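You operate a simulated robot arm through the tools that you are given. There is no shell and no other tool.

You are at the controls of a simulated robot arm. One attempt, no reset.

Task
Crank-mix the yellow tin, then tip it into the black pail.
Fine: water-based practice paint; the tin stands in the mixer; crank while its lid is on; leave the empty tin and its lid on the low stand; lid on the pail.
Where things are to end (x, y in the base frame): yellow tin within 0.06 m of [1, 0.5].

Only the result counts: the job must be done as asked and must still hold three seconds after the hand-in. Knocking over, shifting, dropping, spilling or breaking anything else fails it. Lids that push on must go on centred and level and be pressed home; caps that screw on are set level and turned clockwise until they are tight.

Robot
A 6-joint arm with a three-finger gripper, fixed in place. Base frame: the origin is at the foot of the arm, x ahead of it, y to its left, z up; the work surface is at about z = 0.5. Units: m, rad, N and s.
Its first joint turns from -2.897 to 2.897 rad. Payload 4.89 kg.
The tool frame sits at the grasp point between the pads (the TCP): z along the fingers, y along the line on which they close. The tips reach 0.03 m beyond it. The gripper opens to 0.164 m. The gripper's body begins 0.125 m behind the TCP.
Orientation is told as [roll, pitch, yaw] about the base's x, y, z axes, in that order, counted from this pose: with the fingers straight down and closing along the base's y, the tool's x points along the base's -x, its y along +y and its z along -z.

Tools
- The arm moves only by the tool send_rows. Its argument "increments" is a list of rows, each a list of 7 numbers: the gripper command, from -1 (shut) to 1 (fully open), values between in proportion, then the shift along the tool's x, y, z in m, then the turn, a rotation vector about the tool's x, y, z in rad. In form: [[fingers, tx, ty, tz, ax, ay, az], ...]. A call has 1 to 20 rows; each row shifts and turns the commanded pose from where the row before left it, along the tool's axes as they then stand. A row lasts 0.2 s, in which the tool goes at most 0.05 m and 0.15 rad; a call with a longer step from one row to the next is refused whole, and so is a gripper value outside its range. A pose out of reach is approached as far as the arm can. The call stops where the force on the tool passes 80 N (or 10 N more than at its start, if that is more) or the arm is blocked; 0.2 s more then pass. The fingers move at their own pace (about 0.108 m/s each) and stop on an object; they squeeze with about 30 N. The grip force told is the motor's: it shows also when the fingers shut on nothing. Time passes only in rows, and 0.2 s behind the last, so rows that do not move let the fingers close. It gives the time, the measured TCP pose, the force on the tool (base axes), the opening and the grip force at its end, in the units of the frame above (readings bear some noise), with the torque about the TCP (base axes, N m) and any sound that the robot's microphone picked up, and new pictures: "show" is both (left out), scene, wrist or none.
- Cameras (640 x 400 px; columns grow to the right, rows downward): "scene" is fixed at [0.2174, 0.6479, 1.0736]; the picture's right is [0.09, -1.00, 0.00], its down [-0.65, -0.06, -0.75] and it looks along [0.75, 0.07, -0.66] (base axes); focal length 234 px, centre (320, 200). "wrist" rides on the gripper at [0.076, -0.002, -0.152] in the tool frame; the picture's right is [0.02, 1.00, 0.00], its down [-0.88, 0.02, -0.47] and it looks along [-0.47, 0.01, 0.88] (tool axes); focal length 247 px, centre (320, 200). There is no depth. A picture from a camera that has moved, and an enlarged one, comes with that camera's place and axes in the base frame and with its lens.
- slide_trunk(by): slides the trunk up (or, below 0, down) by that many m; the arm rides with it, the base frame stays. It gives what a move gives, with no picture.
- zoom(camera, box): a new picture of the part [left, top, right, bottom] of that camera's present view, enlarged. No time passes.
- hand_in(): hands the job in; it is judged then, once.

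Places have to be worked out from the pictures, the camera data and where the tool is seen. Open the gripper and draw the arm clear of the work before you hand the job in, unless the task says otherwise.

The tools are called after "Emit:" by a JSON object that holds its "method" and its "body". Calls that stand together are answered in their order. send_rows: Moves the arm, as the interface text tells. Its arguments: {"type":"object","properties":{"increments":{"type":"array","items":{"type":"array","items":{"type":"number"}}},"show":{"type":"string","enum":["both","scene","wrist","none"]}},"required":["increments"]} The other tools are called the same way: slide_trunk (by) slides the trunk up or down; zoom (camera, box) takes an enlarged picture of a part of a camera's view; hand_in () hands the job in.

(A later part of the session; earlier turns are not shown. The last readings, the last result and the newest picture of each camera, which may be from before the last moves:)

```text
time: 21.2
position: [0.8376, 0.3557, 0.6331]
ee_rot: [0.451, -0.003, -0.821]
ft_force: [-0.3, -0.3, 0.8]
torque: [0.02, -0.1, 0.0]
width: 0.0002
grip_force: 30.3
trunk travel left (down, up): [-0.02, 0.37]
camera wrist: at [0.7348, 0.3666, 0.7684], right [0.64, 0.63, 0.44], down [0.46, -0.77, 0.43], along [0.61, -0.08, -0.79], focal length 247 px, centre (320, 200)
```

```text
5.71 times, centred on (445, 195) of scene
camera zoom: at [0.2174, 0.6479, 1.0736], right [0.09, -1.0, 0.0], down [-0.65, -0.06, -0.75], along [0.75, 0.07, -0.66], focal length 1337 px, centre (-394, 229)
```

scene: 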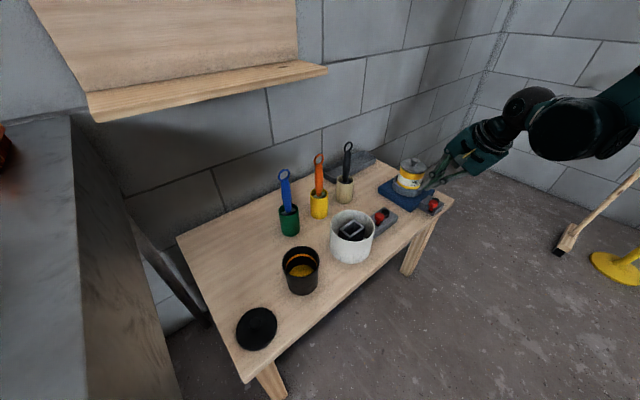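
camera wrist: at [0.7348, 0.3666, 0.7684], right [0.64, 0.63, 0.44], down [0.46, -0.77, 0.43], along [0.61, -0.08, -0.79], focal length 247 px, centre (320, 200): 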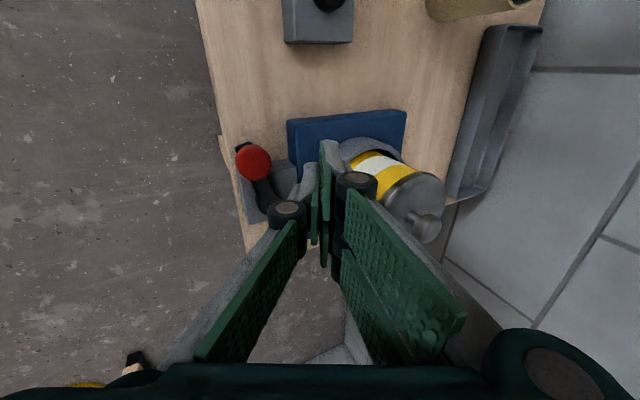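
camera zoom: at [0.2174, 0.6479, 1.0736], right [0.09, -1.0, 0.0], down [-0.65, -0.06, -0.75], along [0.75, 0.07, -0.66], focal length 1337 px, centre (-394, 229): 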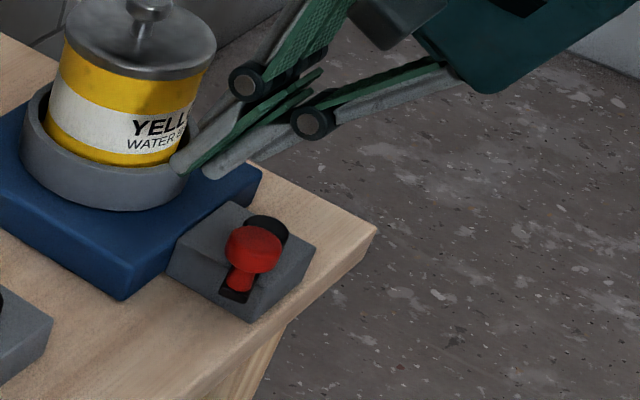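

The crank is unchanged. I descend on the mixer side of the knob and push it away from the mixer slowly.

Emit:
{"method": "send_rows", "body": {"increments": [[-1, 0, -0.0107, 0.022, 0, 0, 0], [-1, 0, -0.0107, 0.022, 0, 0, 0], [-1, 0, 0, 0, 0, 0, 0], [-1, 0, -0.0054, -0.0026, 0, 0, 0], [-1, 0, -0.0054, -0.0026, 0, 0, 0], [-1, 0, -0.0054, -0.0026, 0, 0, 0], [-1, 0, -0.0054, -0.0026, 0, 0, 0], [-1, 0, -0.0054, -0.0026, 0, 0, 0], [-1, 0, 0, 0, 0, 0, 0]]}}

Emit:
{"method": "zoom", "body": {"camera": "scene", "box": [400, 160, 490, 230]}}

Emit:
{"method": "zoom", "body": {"camera": "wrist", "box": [220, 100, 420, 230]}}

```text
time: 23.2
position: [0.8151, 0.3337, 0.5826]
ee_rot: [0.451, -0.002, -0.822]
ft_force: [0.5, 0.3, -0.7]
torque: [0.03, 0.01, 0.01]
width: 0.0003
grip_force: 30.3
trunk travel left (down, up): [-0.02, 0.37]
camera wrist: at [0.7131, 0.3455, 0.7198], right [0.64, 0.63, 0.44], down [0.46, -0.77, 0.44], along [0.61, -0.08, -0.79], focal length 247 px, centre (320, 200)
```

scene: 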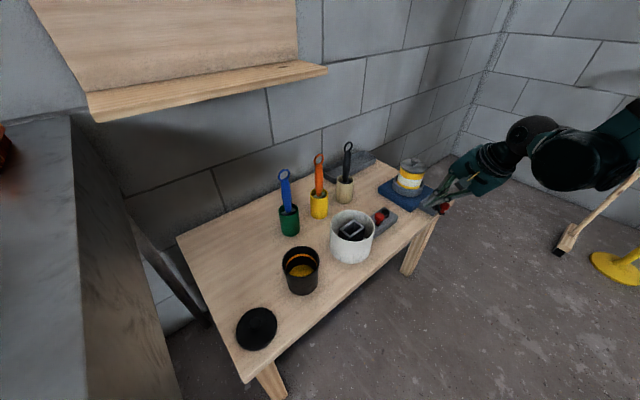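
wrist: 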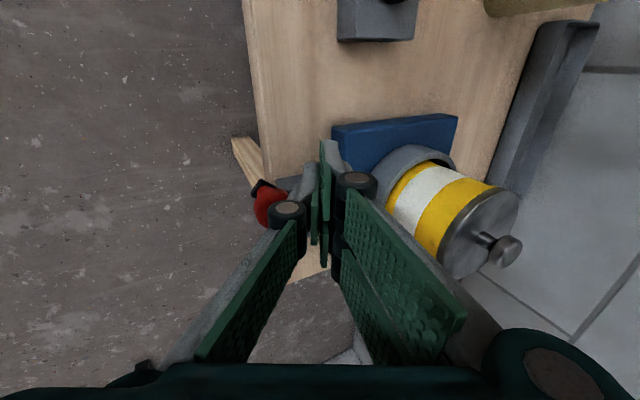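

```text
5.71 times, centred on (445, 195) of scene
camera zoom: at [0.2174, 0.6479, 1.0736], right [0.09, -1.0, 0.0], down [-0.65, -0.06, -0.75], along [0.75, 0.07, -0.66], focal length 1337 px, centre (-394, 229)
```

zoom: 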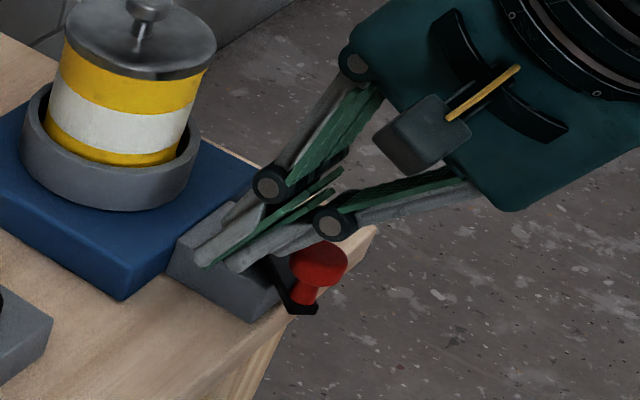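

```text
3.08 times, centred on (320, 165) of wrist
camera zoom: at [0.7131, 0.3455, 0.7198], right [0.64, 0.63, 0.44], down [0.46, -0.77, 0.44], along [0.61, -0.08, -0.79], focal length 760 px, centre (320, 308)
```

zoom: 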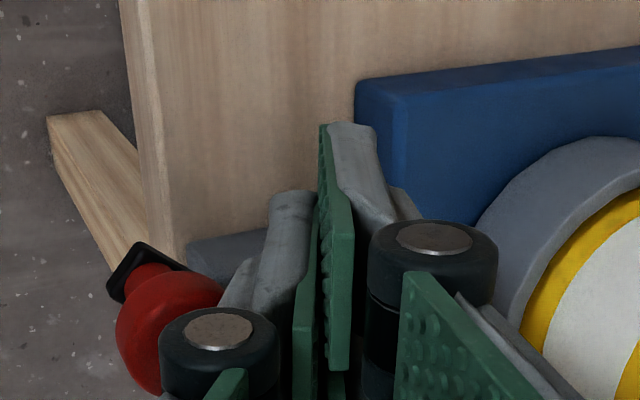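

Counter-clockwise works: the crank turned freely and the tin spins with it. I continue pushing the knob around counter-clockwise with a circular path.

Emit:
{"method": "send_rows", "body": {"increments": [[-1, -0.0024, -0.0169, -0.0082, 0, 0, 0], [-1, -0.0122, -0.0131, -0.0064, 0, 0, 0], [-1, -0.0166, -0.0086, -0.0042, 0, 0, 0], [-1, -0.0188, -0.003, -0.0014, 0, 0, 0], [-1, -0.0188, 0.003, 0.0014, 0, 0, 0], [-1, -0.0166, 0.0086, 0.0042, 0, 0, 0], [-1, -0.0122, 0.0131, 0.0064, 0, 0, 0], [-1, 0, 0, 0, 0, 0, 0]]}}

Emit:
{"method": "zoom", "body": {"camera": "scene", "box": [400, 160, 490, 230]}}

Emit:
{"method": "zoom", "body": {"camera": "wrist", "box": [220, 100, 420, 260]}}

```text
time: 25.0
position: [0.8667, 0.2505, 0.5845]
ee_rot: [0.451, -0.001, -0.825]
ft_force: [-11.7, 18.8, 25.0]
torque: [0.0, 0.83, 0.54]
width: 0.027
grip_force: 45.1
trunk travel left (down, up): [-0.02, 0.37]
camera wrist: at [0.7652, 0.2607, 0.7207], right [0.64, 0.63, 0.43], down [0.46, -0.77, 0.44], along [0.61, -0.08, -0.79], focal length 247 px, centre (320, 200)
```

scene: 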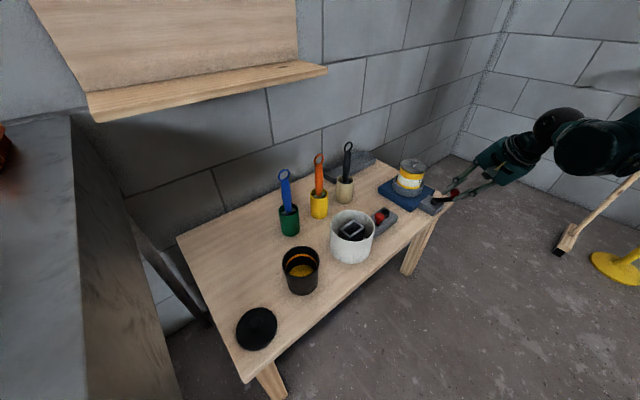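
wrist: 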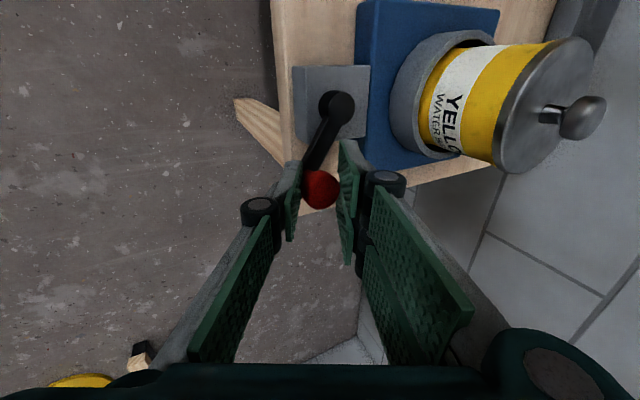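

```text
5.71 times, centred on (445, 195) of scene
camera zoom: at [0.2174, 0.6479, 1.0736], right [0.09, -1.0, 0.0], down [-0.65, -0.06, -0.75], along [0.75, 0.07, -0.66], focal length 1337 px, centre (-394, 229)
```

zoom: 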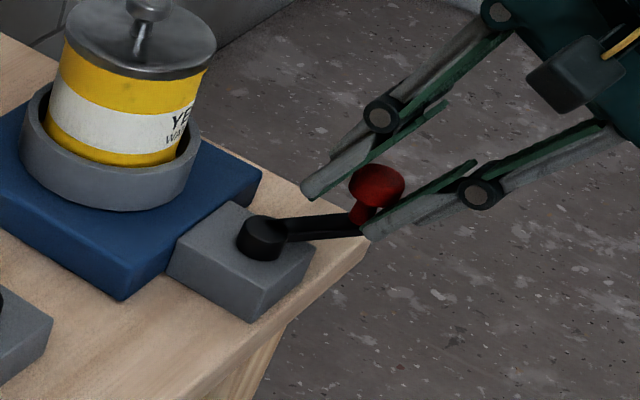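

```text
2.50 times, centred on (320, 180) of wrist
camera zoom: at [0.7652, 0.2607, 0.7207], right [0.64, 0.63, 0.43], down [0.46, -0.77, 0.44], along [0.61, -0.08, -0.79], focal length 617 px, centre (320, 250)
```

zoom: 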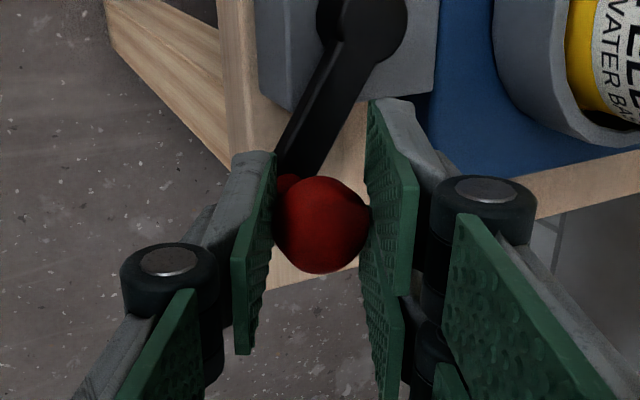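

The knob slipped between the pads and is now held (width 0.027), with the crank about a third of a turn on. I'll keep this grip and carry it along the arc away from the tin, toward the far side.

Emit:
{"method": "send_rows", "body": {"increments": [[-1, -0.0068, 0.0121, 0.0058, 0, 0, 0], [-1, -0.0035, 0.014, 0.0068, 0, 0, 0], [-1, 0.0007, 0.0145, 0.007, 0, 0, 0], [-1, 0.0049, 0.0138, 0.0067, 0, 0, 0], [-1, 0, 0, 0, 0, 0, 0]]}}

Emit:
{"method": "zoom", "body": {"camera": "scene", "box": [400, 140, 490, 230]}}

Emit:
{"method": "zoom", "body": {"camera": "wrist", "box": [220, 60, 460, 240]}}

```text
time: 25.6
position: [0.8861, 0.2557, 0.5849]
ee_rot: [0.441, 0.0, -0.824]
ft_force: [-29.3, -17.0, 32.6]
torque: [-0.29, 1.26, 0.13]
width: 0.0272
grip_force: 45.5
trunk travel left (down, up): [-0.02, 0.37]
stopped in row 3: the force on the tool passed its limit at 111 N (the readings are from after the stop); the commanded pose is now the measured one
camera wrist: at [0.7858, 0.2669, 0.7214], right [0.65, 0.63, 0.42], down [0.46, -0.77, 0.44], along [0.6, -0.09, -0.79], focal length 247 px, centre (320, 200)
```

scene: 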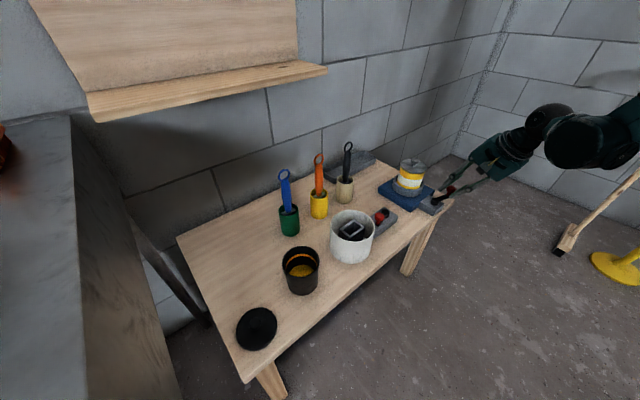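
wrist: 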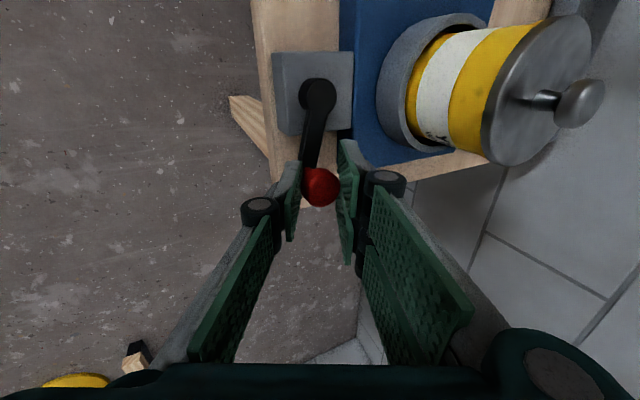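

```text
4.44 times, centred on (445, 185) of scene
camera zoom: at [0.2174, 0.6479, 1.0736], right [0.09, -1.0, 0.0], down [-0.65, -0.06, -0.75], along [0.75, 0.07, -0.66], focal length 1040 px, centre (-236, 267)
```

zoom: 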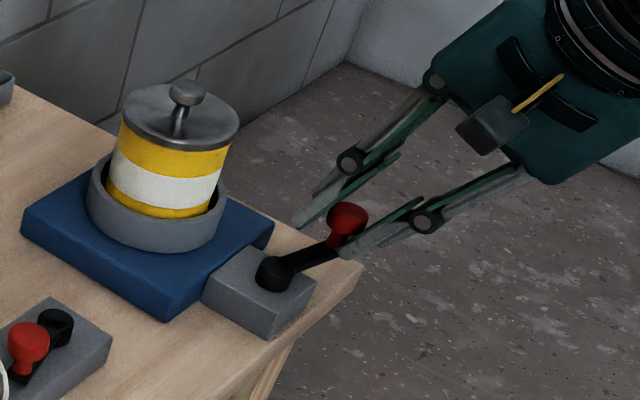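

```text
2.22 times, centred on (340, 150) of wrist
camera zoom: at [0.7858, 0.2669, 0.7214], right [0.65, 0.63, 0.42], down [0.46, -0.77, 0.44], along [0.6, -0.09, -0.79], focal length 549 px, centre (276, 311)
```

zoom: 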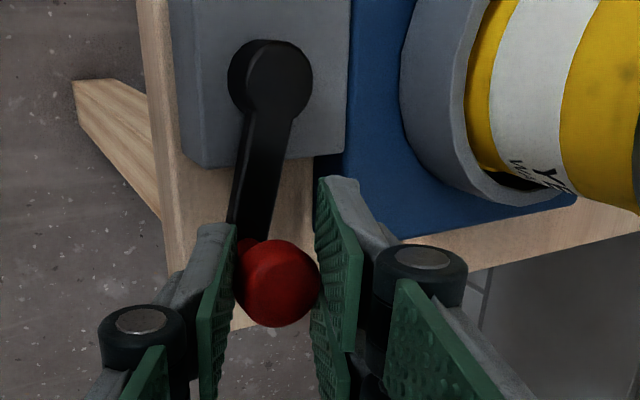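

Force built up because I moved too fast against a heavily damped crank, and a fingertip may be resting on the crank arm. I'll loosen the fingers, rise 6 mm, regrip the knob, and check forces.

Emit:
{"method": "send_rows", "body": {"increments": [[-0.4, 0, 0, 0, 0, 0, 0], [-0.4, 0, 0.0026, -0.0054, -0.01, 0, 0], [-0.4, 0, 0, 0, 0, 0, 0], [-1, 0, 0, 0, 0, 0, 0], [-1, 0, 0, 0, 0, 0, 0], [-1, 0, 0, 0, 0, 0, 0]], "show": "wrist"}}

Emit:
{"method": "zoom", "body": {"camera": "scene", "box": [400, 140, 490, 230]}}

```text
time: 27.1
position: [0.8867, 0.2544, 0.5864]
ee_rot: [0.441, 0.001, -0.823]
ft_force: [-14.0, -13.2, -23.7]
torque: [0.02, 0.18, -0.01]
width: 0.0265
grip_force: 44.5
trunk travel left (down, up): [-0.02, 0.37]
stopped in row 6: the force on the tool passed its limit at 82 N (the readings are from after the stop); the commanded pose is now the measured one
camera wrist: at [0.7853, 0.2652, 0.7229], right [0.65, 0.63, 0.43], down [0.46, -0.77, 0.43], along [0.6, -0.08, -0.79], focal length 247 px, centre (320, 200)
```

wrist: 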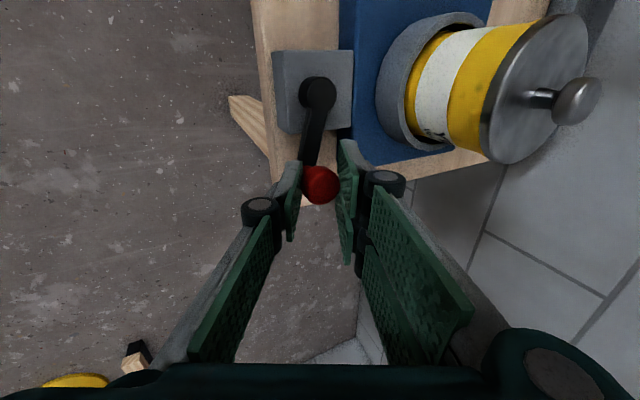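

```text
4.44 times, centred on (445, 185) of scene
camera zoom: at [0.2174, 0.6479, 1.0736], right [0.09, -1.0, 0.0], down [-0.65, -0.06, -0.75], along [0.75, 0.07, -0.66], focal length 1040 px, centre (-236, 267)
```

zoom: 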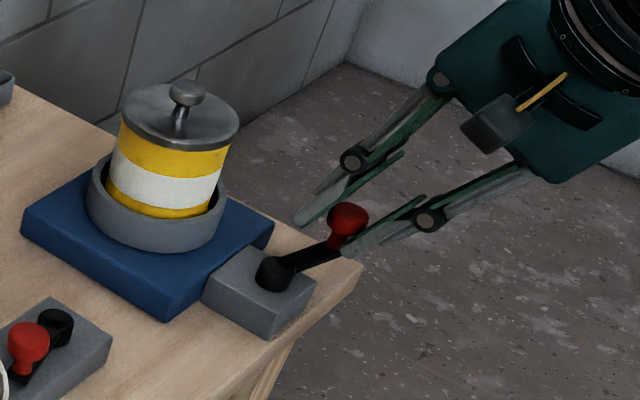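

Tilted gripping loads the crank too much. A better tool is the single outer finger of the fully open gripper used as a peg, with the hand kept far from the tin, so I release, rise and straighten the hand first.

Emit:
{"method": "send_rows", "body": {"increments": [[-0.4, 0, 0, 0, 0, 0, 0], [-0.4, 0, 0, 0, 0, 0, 0], [-0.4, 0, 0.0145, -0.03, 0, 0, 0], [-0.4, 0, 0.0145, -0.03, 0, 0, 0], [-0.4, 0, 0.0145, -0.03, 0, 0, 0], [-0.4, 0, 0.0145, -0.03, 0, 0, 0], [-0.4, 0, 0, 0, 0.147, 0, 0], [-0.4, 0, 0, 0, 0.147, 0, 0], [-0.4, 0, 0, 0, 0.147, 0, 0], [-0.4, 0, 0, 0, 0, 0, 0]]}}

Emit:
{"method": "zoom", "body": {"camera": "scene", "box": [400, 140, 490, 230]}}

```text
time: 29.3
position: [0.8864, 0.2553, 0.7201]
ee_rot: [0.005, -0.001, -0.825]
ft_force: [1.3, 0.3, -0.6]
torque: [0.05, -0.04, 0.02]
width: 0.0492
grip_force: 0.1
trunk travel left (down, up): [-0.02, 0.37]
camera wrist: at [0.8337, 0.3105, 0.873], right [0.72, 0.7, 0.0], down [0.61, -0.63, 0.47], along [0.33, -0.34, -0.88], focal length 247 px, centre (320, 200)
```

scene: 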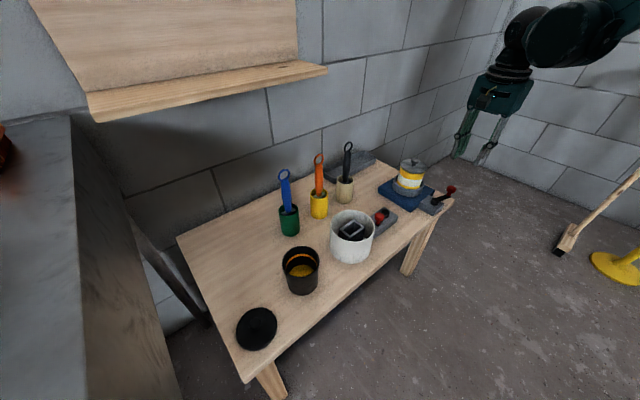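
wrist: 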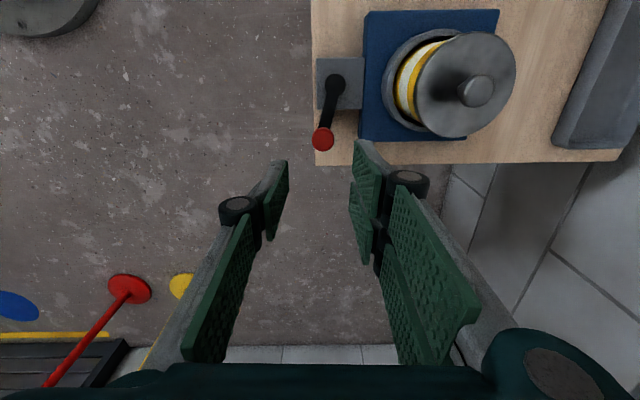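

```text
4.44 times, centred on (445, 185) of scene
camera zoom: at [0.2174, 0.6479, 1.0736], right [0.09, -1.0, 0.0], down [-0.65, -0.06, -0.75], along [0.75, 0.07, -0.66], focal length 1040 px, centre (-236, 267)
```

zoom: 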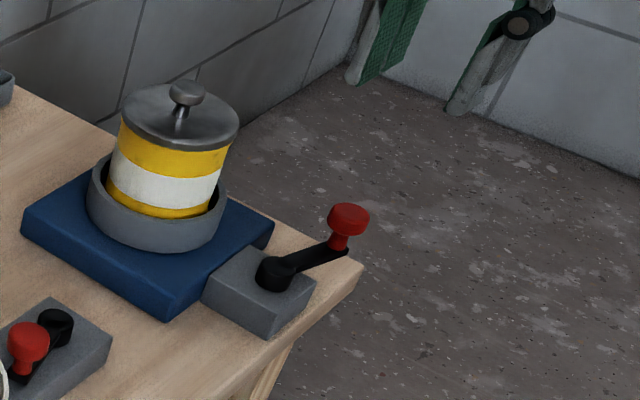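

Emit:
{"method": "zoom", "body": {"camera": "wrist", "box": [300, 0, 530, 170]}}

```text
2.35 times, centred on (415, 85) of wrist
camera zoom: at [0.8337, 0.3105, 0.873], right [0.72, 0.7, 0.0], down [0.61, -0.63, 0.47], along [0.33, -0.34, -0.88], focal length 581 px, centre (96, 471)
```

zoom: 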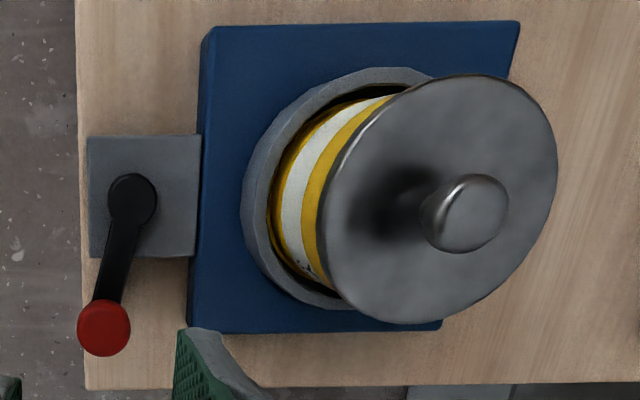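

This clear top view gives hub ≈ [0.8625, 0.312], crank radius ≈ 0.0605, and knob now ≈ [0.890, 0.260]. I now rotate the open hand about 3 rad so its single finger is on the mixer side and the rest hangs off the table edge.

Emit:
{"method": "send_rows", "body": {"increments": [[1, 0, 0, 0, 0, 0, -0.15], [1, 0, 0, 0, 0, 0, -0.15], [1, 0, 0, 0, 0, 0, -0.15], [1, 0, 0, 0, 0, 0, -0.15], [1, 0, 0, 0, 0, 0, -0.15], [1, 0, 0, 0, 0, 0, -0.15], [1, 0, 0, 0, 0, 0, -0.15], [1, 0, 0, 0, 0, 0, -0.15], [1, 0, 0, 0, 0, 0, -0.15], [1, 0, 0, 0, 0, 0, -0.15], [1, 0, 0, 0, 0, 0, -0.15], [1, 0, 0, 0, 0, 0, -0.15], [1, 0, 0, 0, 0, 0, -0.15], [1, 0, 0, 0, 0, 0, -0.15], [1, 0, 0, 0, 0, 0, -0.15], [1, 0, 0, 0, 0, 0, -0.15], [1, 0, 0, 0, 0, 0, -0.15], [1, 0, 0, 0, 0, 0, -0.15], [1, 0, 0, 0, 0, 0, -0.15], [1, 0, 0, 0, 0, 0, -0.15]]}}

```text
time: 33.5
position: [0.888, 0.2549, 0.7206]
ee_rot: [-0.003, -0.002, 2.177]
ft_force: [0.2, 0.5, -0.8]
torque: [0.02, 0.01, 0.04]
width: 0.1642
grip_force: 0.0
trunk travel left (down, up): [-0.02, 0.37]
camera wrist: at [0.9318, 0.194, 0.8728], right [-0.81, -0.59, 0.0], down [-0.52, 0.71, 0.47], along [-0.28, 0.39, -0.88], focal length 247 px, centre (320, 200)
```

scene: 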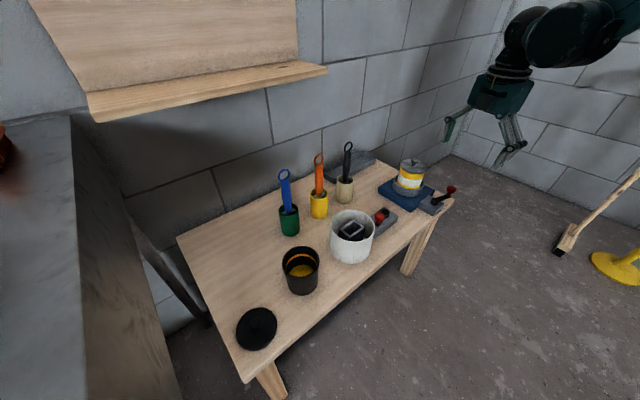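
wrist: 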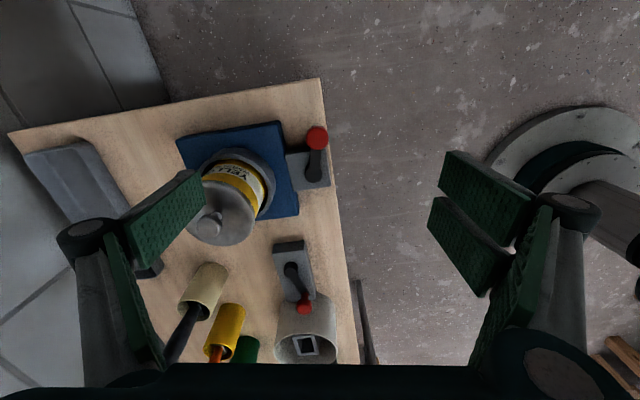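

The hand is vertical, yawed 2.18 rad, with the single finger on the mixer side. I move so that finger sits behind the knob (clockwise side) and lower to push height.

Emit:
{"method": "send_rows", "body": {"increments": [[1, -0.0026, 0.0407, 0.0235, 0, 0, 0], [1, -0.0026, 0.0407, 0.0235, 0, 0, 0], [1, -0.0025, 0.0408, 0.0235, 0, 0, 0], [1, 0, 0, 0.031, 0, 0, 0], [1, 0, 0, 0.031, 0, 0, 0], [1, 0, 0, 0, 0, 0, 0]]}}

Emit:
{"method": "zoom", "body": {"camera": "scene", "box": [400, 140, 500, 240]}}

Emit:
{"method": "zoom", "body": {"camera": "wrist", "box": [20, 80, 300, 280]}}

```text
time: 34.9
position: [0.7814, 0.192, 0.5879]
ee_rot: [-0.002, -0.002, 2.174]
ft_force: [0.2, -0.2, -0.4]
torque: [0.02, -0.06, -0.02]
width: 0.164
grip_force: 0.1
trunk travel left (down, up): [-0.02, 0.37]
camera wrist: at [0.826, 0.1307, 0.7399], right [-0.81, -0.59, 0.0], down [-0.52, 0.71, 0.47], along [-0.27, 0.39, -0.88], focal length 247 px, centre (320, 200)
```

scene: 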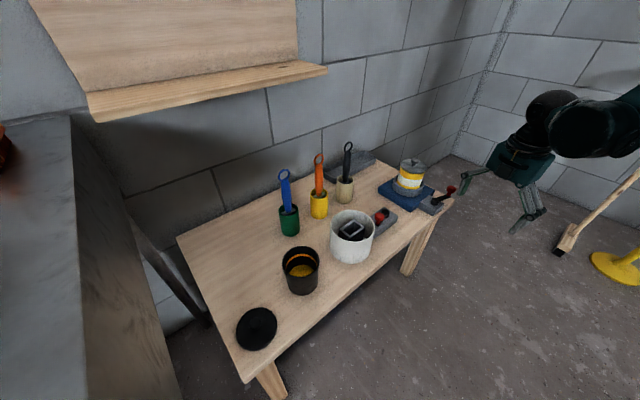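
wrist: 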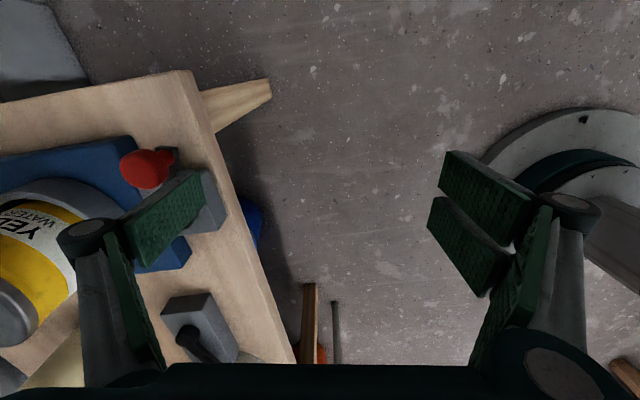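

```text
4.00 times, centred on (450, 190) of scene
camera zoom: at [0.2174, 0.6479, 1.0736], right [0.09, -1.0, 0.0], down [-0.65, -0.06, -0.75], along [0.75, 0.07, -0.66], focal length 936 px, centre (-200, 240)
```

zoom: 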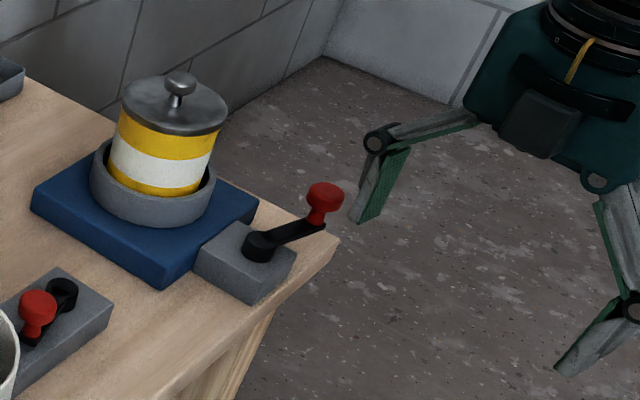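

```text
2.00 times, centred on (160, 180) of wrist
camera zoom: at [0.826, 0.1307, 0.7399], right [-0.81, -0.59, 0.0], down [-0.52, 0.71, 0.47], along [-0.27, 0.39, -0.88], focal length 494 px, centre (640, 240)
```

zoom: 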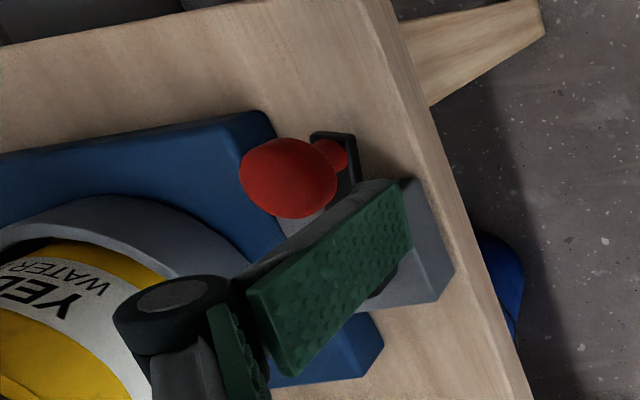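

The finger is right behind the knob. I push it slowly along the arc, watching the force.

Emit:
{"method": "send_rows", "body": {"increments": [[1, -0.0002, -0.0144, 0, 0, 0, 0], [1, -0.0006, -0.0118, 0, 0, 0, 0], [1, -0.0009, -0.0103, 0, 0, 0, 0], [1, -0.0009, -0.0073, 0, 0, 0, 0], [1, 0.0001, -0.007, 0, 0, 0, 0], [1, -0.0009, -0.007, 0, 0, 0, 0], [1, -0.0018, -0.0067, 0, 0, 0, 0], [1, -0.0028, -0.0063, 0, 0, 0, 0]]}}

Emit:
{"method": "zoom", "body": {"camera": "scene", "box": [400, 140, 500, 240]}}

Emit:
{"method": "zoom", "body": {"camera": "wrist", "box": [20, 80, 300, 280]}}

```text
time: 36.7
position: [0.8374, 0.2401, 0.5881]
ee_rot: [-0.003, -0.001, 2.175]
ft_force: [-0.3, 0.9, -0.4]
torque: [0.03, -0.03, 0.0]
width: 0.1639
grip_force: 0.0
trunk travel left (down, up): [-0.02, 0.37]
camera wrist: at [0.8808, 0.1782, 0.7401], right [-0.81, -0.59, 0.0], down [-0.52, 0.71, 0.47], along [-0.27, 0.39, -0.88], focal length 247 px, centre (320, 200)
```

scene: 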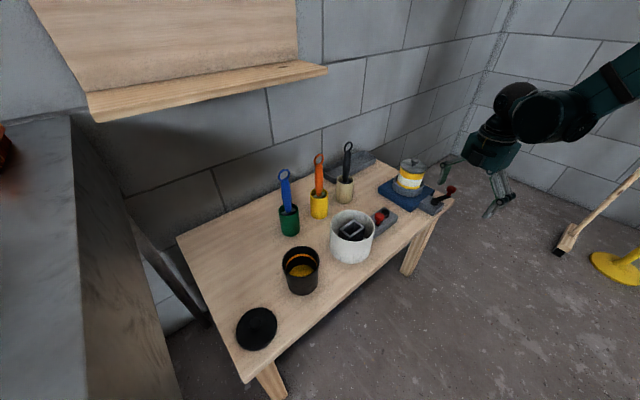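
wrist: 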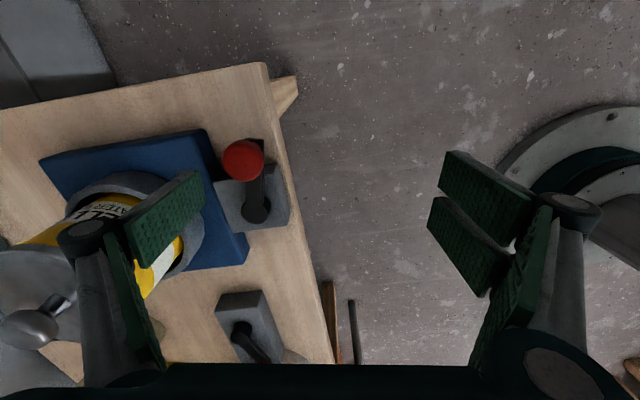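

```text
4.00 times, centred on (450, 190) of scene
camera zoom: at [0.2174, 0.6479, 1.0736], right [0.09, -1.0, 0.0], down [-0.65, -0.06, -0.75], along [0.75, 0.07, -0.66], focal length 936 px, centre (-200, 240)
```

zoom: 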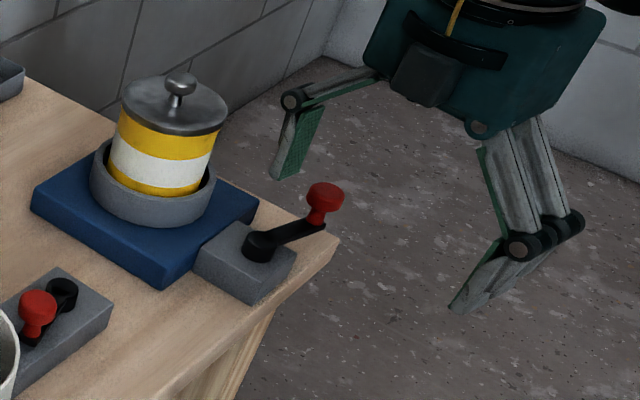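

```text
2.00 times, centred on (160, 180) of wrist
camera zoom: at [0.8808, 0.1782, 0.7401], right [-0.81, -0.59, 0.0], down [-0.52, 0.71, 0.47], along [-0.27, 0.39, -0.88], focal length 494 px, centre (640, 240)
```

zoom: 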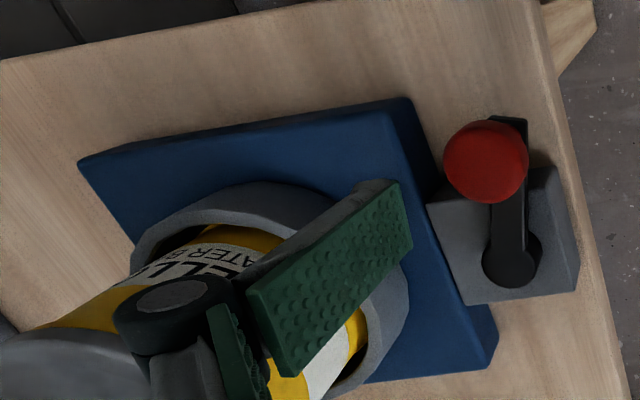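

The finger passed just above the knob without touching, because the tips sit about 14 mm higher when the gripper is fully open. I go back behind the knob, lower 15 mm, and push again.

Emit:
{"method": "send_rows", "body": {"increments": [[1, 0.0038, 0.0367, 0, 0, 0, 0], [1, 0.0038, 0.0367, 0, 0, 0, 0], [1, 0, 0, 0.015, 0, 0, 0], [1, 0, 0, 0, 0, 0, 0], [1, -0.0002, -0.0144, 0, 0, 0, 0], [1, -0.0006, -0.0118, 0, 0, 0, 0], [1, -0.0005, -0.006, 0, 0, 0, 0], [1, -0.0005, -0.006, 0, 0, 0, 0], [1, -0.0009, -0.006, 0, 0, 0, 0]]}}

Emit:
{"method": "zoom", "body": {"camera": "scene", "box": [400, 140, 500, 240]}}

Emit:
{"method": "zoom", "body": {"camera": "wrist", "box": [20, 80, 300, 280]}}

```text
time: 38.7
position: [0.8157, 0.2188, 0.5729]
ee_rot: [-0.003, -0.002, 2.175]
ft_force: [-5.1, -5.5, 1.1]
torque: [0.11, -0.13, -0.15]
width: 0.1624
grip_force: 0.0
trunk travel left (down, up): [-0.02, 0.37]
camera wrist: at [0.8596, 0.1568, 0.7251], right [-0.81, -0.59, 0.0], down [-0.52, 0.71, 0.47], along [-0.27, 0.39, -0.88], focal length 247 px, centre (320, 200)
```

scene: 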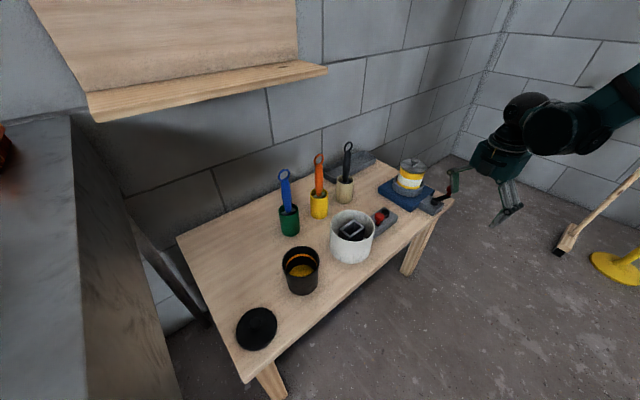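
wrist: 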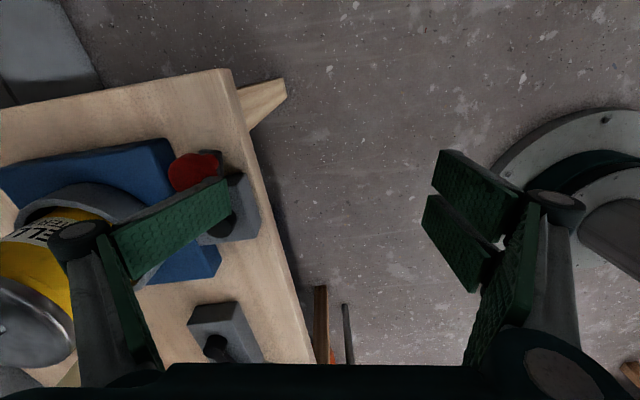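

```text
4.00 times, centred on (450, 190) of scene
camera zoom: at [0.2174, 0.6479, 1.0736], right [0.09, -1.0, 0.0], down [-0.65, -0.06, -0.75], along [0.75, 0.07, -0.66], focal length 936 px, centre (-200, 240)
```

zoom: 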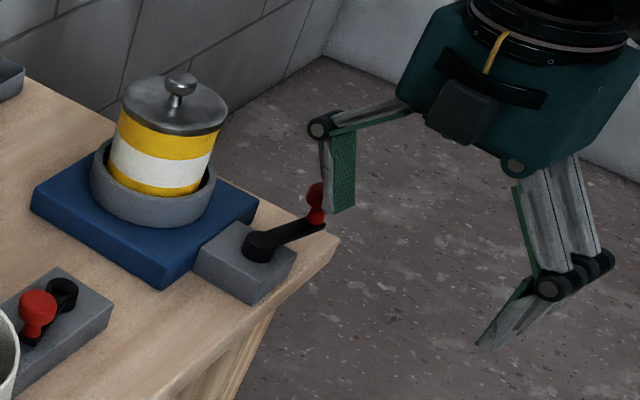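

```text
2.00 times, centred on (160, 180) of wrist
camera zoom: at [0.8596, 0.1568, 0.7251], right [-0.81, -0.59, 0.0], down [-0.52, 0.71, 0.47], along [-0.27, 0.39, -0.88], focal length 494 px, centre (640, 240)
```

zoom: 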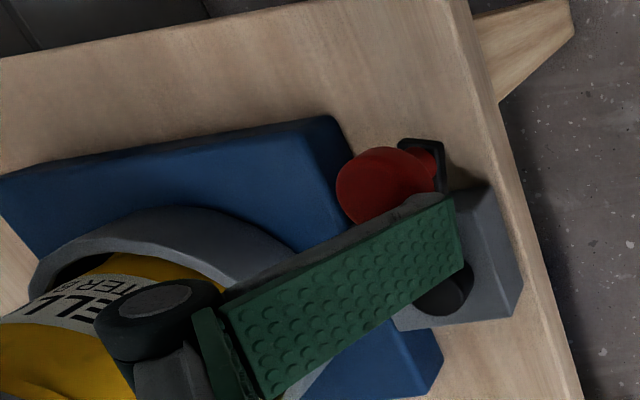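

The open finger's pad is compliant when pushed from outside, so closed fingers make a stiffer pusher. I lift, close, yaw a little to align with the mixer, and lean the body away from the tin again.

Emit:
{"method": "send_rows", "body": {"increments": [[1, 0, 0, -0.045, 0, 0, 0], [1, 0, 0, -0.045, 0, 0, 0], [-1, 0, 0, 0, 0, 0, -0.0875], [-1, 0, 0, 0, 0, 0, -0.0875], [-1, 0, 0, 0, 0.15, 0, 0], [-1, 0, 0, 0, 0.15, 0, 0], [-1, 0, 0, 0, 0.15, 0, 0], [-1, 0, 0, 0, 0, 0, 0]]}}

```text
time: 40.5
position: [0.8163, 0.2176, 0.6625]
ee_rot: [-0.455, 0.0, 2.348]
ft_force: [0.6, 0.9, 0.1]
torque: [-0.03, 0.01, 0.0]
width: 0.0
grip_force: 30.1
trunk travel left (down, up): [-0.02, 0.37]
camera wrist: at [0.822, 0.1189, 0.8002], right [-0.62, -0.65, -0.44], down [-0.78, 0.47, 0.42], along [-0.06, 0.6, -0.8], focal length 247 px, centre (320, 200)
```

scene: 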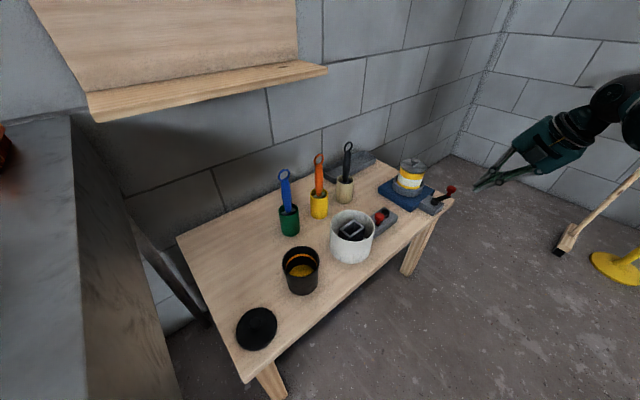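
wrist: 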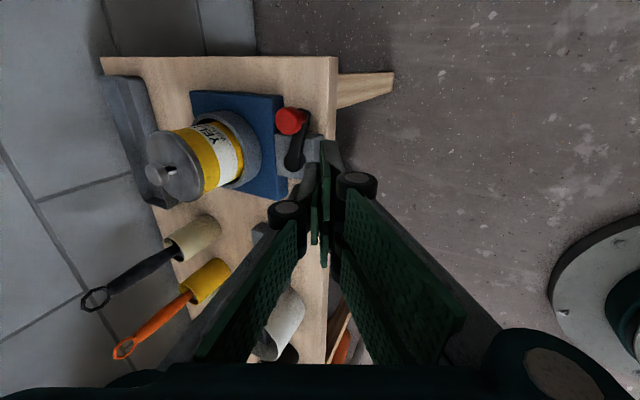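

Emit:
{"method": "send_rows", "body": {"increments": [[-1, 0.0097, 0, 0.0425, 0, 0, 0], [-1, 0.0096, 0, 0.0425, 0, 0, 0], [-1, 0, 0, 0, 0, 0, 0]]}}

Emit:
{"method": "zoom", "body": {"camera": "scene", "box": [400, 140, 500, 240]}}

Emit:
{"method": "zoom", "body": {"camera": "wrist", "box": [180, 70, 400, 230]}}

```text
time: 41.3
position: [0.8554, 0.2308, 0.5862]
ee_rot: [-0.452, 0.0, 2.349]
ft_force: [-0.8, 0.2, 0.6]
torque: [0.01, -0.03, -0.01]
width: 0.0002
grip_force: 29.9
trunk travel left (down, up): [-0.02, 0.37]
camera wrist: at [0.8627, 0.1318, 0.7239], right [-0.62, -0.65, -0.44], down [-0.78, 0.47, 0.42], along [-0.06, 0.6, -0.8], focal length 247 px, centre (320, 200)
```

scene: 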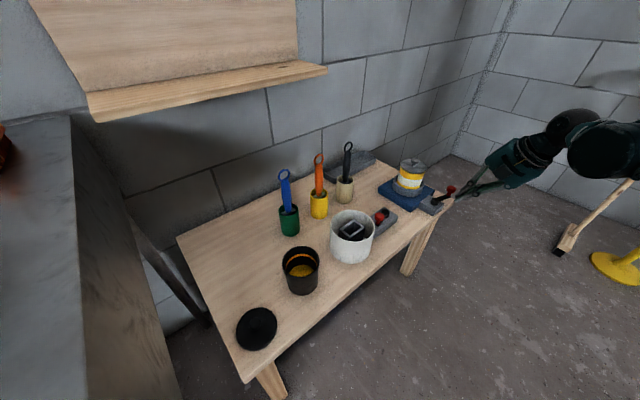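
wrist: 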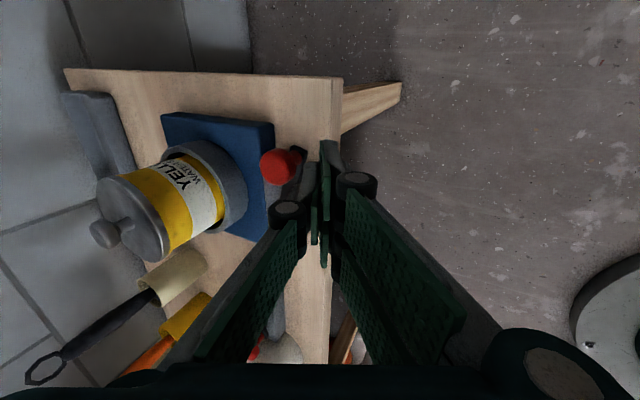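

```text
4.00 times, centred on (450, 190) of scene
camera zoom: at [0.2174, 0.6479, 1.0736], right [0.09, -1.0, 0.0], down [-0.65, -0.06, -0.75], along [0.75, 0.07, -0.66], focal length 936 px, centre (-200, 240)
```

zoom: 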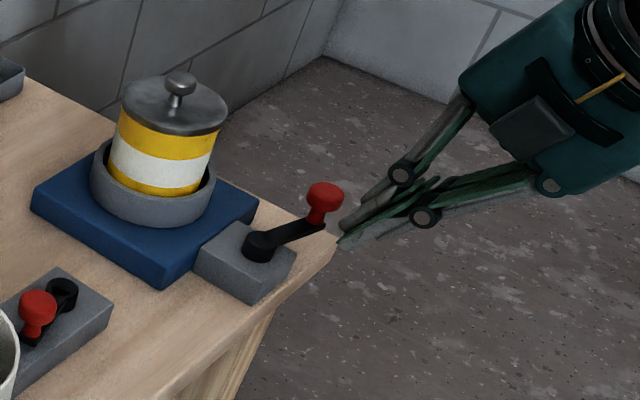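

```text
2.50 times, centred on (290, 150) of wrist
camera zoom: at [0.8627, 0.1318, 0.7239], right [-0.62, -0.65, -0.44], down [-0.78, 0.47, 0.42], along [-0.06, 0.6, -0.8], focal length 617 px, centre (395, 325)
```

zoom: 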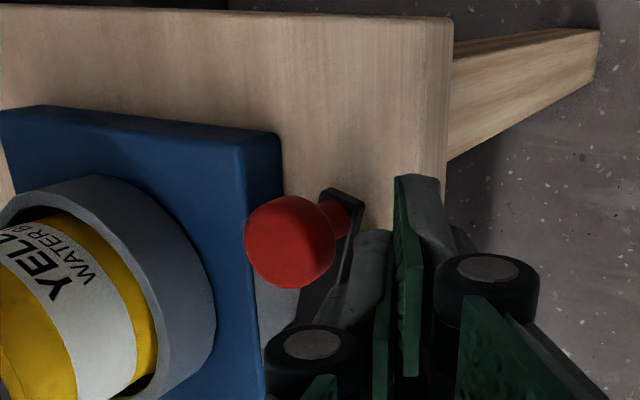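

The closed fingers sit directly behind the knob. I push it slowly along the far side of the arc toward the tin.

Emit:
{"method": "send_rows", "body": {"increments": [[-1, 0.002, -0.0063, 0.0031, 0, 0, 0], [-1, 0.002, -0.0063, 0.0031, 0, 0, 0], [-1, 0.002, -0.0063, 0.0031, 0, 0, 0], [-1, 0.001, -0.0063, 0.0031, 0, 0, 0], [-1, 0.001, -0.0063, 0.0031, 0, 0, 0], [-1, 0, -0.0063, 0.0031, 0, 0, 0], [-1, -0.001, -0.0063, 0.0031, 0, 0, 0], [-1, -0.002, -0.0063, 0.0031, 0, 0, 0]]}}

Emit:
{"method": "zoom", "body": {"camera": "scene", "box": [400, 140, 500, 240]}}

Emit:
{"method": "zoom", "body": {"camera": "wrist", "box": [180, 70, 400, 230]}}

```text
time: 42.1
position: [0.8658, 0.237, 0.5856]
ee_rot: [-0.442, -0.003, 2.352]
ft_force: [-26.8, -18.9, 7.7]
torque: [-0.22, 0.32, -0.04]
width: 0.0
grip_force: 30.0
trunk travel left (down, up): [-0.02, 0.37]
stopped in row 3: the force on the tool passed its limit at 96 N (the readings are from after the stop); the commanded pose is now the measured one
camera wrist: at [0.8739, 0.1379, 0.7236], right [-0.63, -0.65, -0.43], down [-0.78, 0.47, 0.42], along [-0.07, 0.6, -0.8], focal length 247 px, centre (320, 200)
```

scene: 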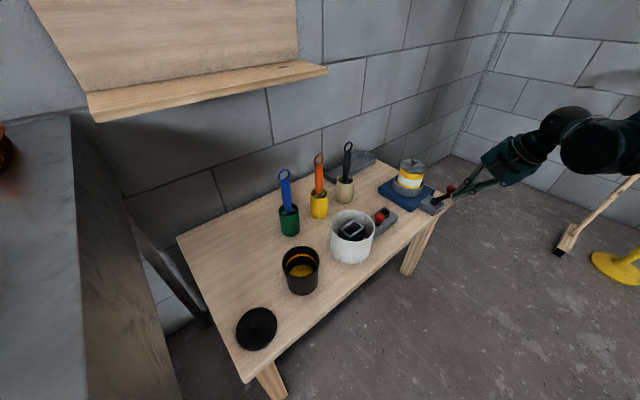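
wrist: 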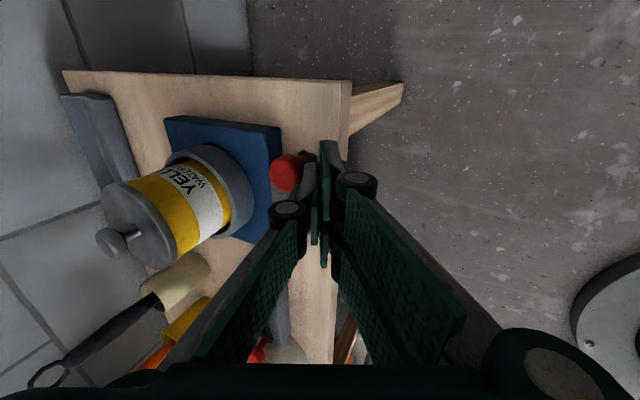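

```text
4.00 times, centred on (450, 190) of scene
camera zoom: at [0.2174, 0.6479, 1.0736], right [0.09, -1.0, 0.0], down [-0.65, -0.06, -0.75], along [0.75, 0.07, -0.66], focal length 936 px, centre (-200, 240)
```

zoom: 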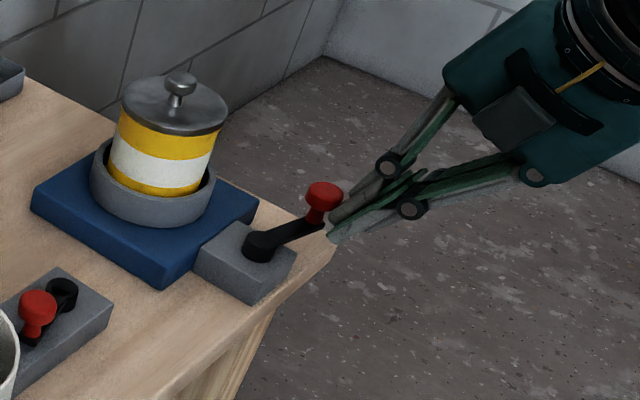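

```text
2.50 times, centred on (290, 150) of wrist
camera zoom: at [0.8739, 0.1379, 0.7236], right [-0.63, -0.65, -0.43], down [-0.78, 0.47, 0.42], along [-0.07, 0.6, -0.8], focal length 617 px, centre (395, 325)
```

zoom: 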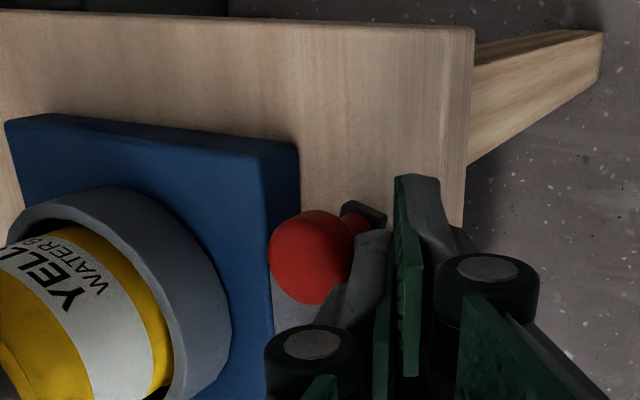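

The crank hits a hard stop here as well, so its travel is about 145° from the start position to here. I'll make several full strokes back and forth. For that I'll straddle the knob with the hand vertical, closing along the tangent and turning with the crank, so first I lift, straighten and yaw.

Emit:
{"method": "send_rows", "body": {"increments": [[-1, 0, 0.0054, -0.0026, 0, 0, 0], [-1, 0, -0.0145, -0.03, 0, 0, 0], [-1, 0, -0.0145, -0.03, 0, 0, 0], [-1, 0, -0.0145, -0.03, 0, 0, 0], [-0.33, 0, 0, 0, -0.147, 0, 0], [-0.33, 0, 0, 0, -0.147, 0, 0], [-0.33, 0, 0, 0, -0.148, 0, 0], [-0.33, 0, 0, 0, 0, 0, 0.15], [-0.33, 0, 0, 0, 0, 0, 0.15], [-0.33, 0, 0, 0, 0, 0, 0]]}}

Emit:
{"method": "zoom", "body": {"camera": "wrist", "box": [160, 60, 400, 240]}}

```text
time: 44.3
position: [0.8644, 0.2344, 0.685]
ee_rot: [-0.002, -0.002, 2.049]
ft_force: [0.3, -0.1, 0.4]
torque: [0.01, -0.03, 0.01]
width: 0.0548
grip_force: 0.1
trunk travel left (down, up): [-0.02, 0.37]
camera wrist: at [0.9004, 0.1669, 0.8366], right [-0.88, -0.48, 0.0], down [-0.42, 0.77, 0.48], along [-0.23, 0.42, -0.88], focal length 247 px, centre (320, 200)
```

scene: 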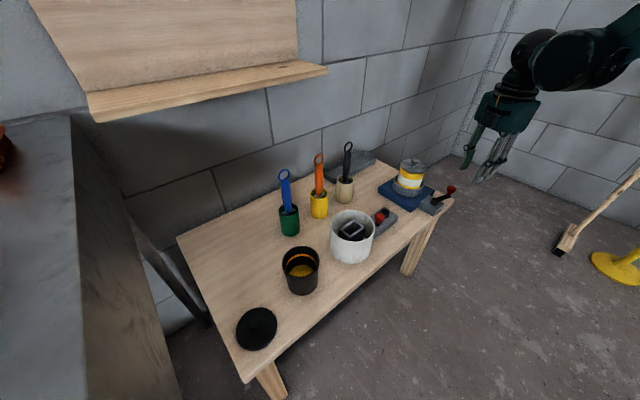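
wrist: 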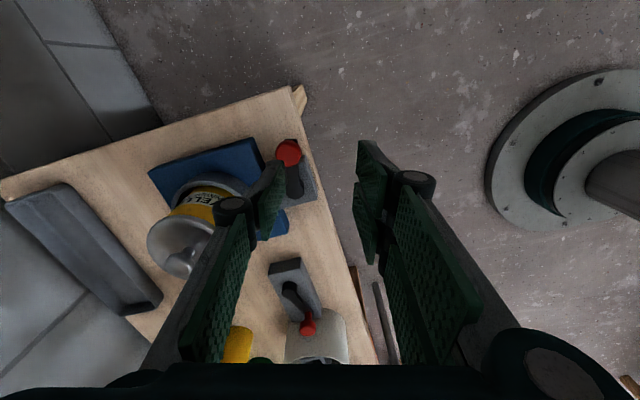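

```text
2.22 times, centred on (280, 150) of wrist
camera zoom: at [0.9004, 0.1669, 0.8366], right [-0.88, -0.48, 0.0], down [-0.42, 0.77, 0.48], along [-0.23, 0.42, -0.88], focal length 549 px, centre (409, 311)
```

zoom: 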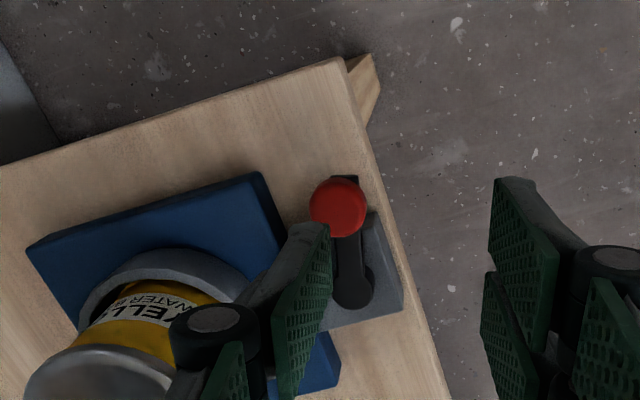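

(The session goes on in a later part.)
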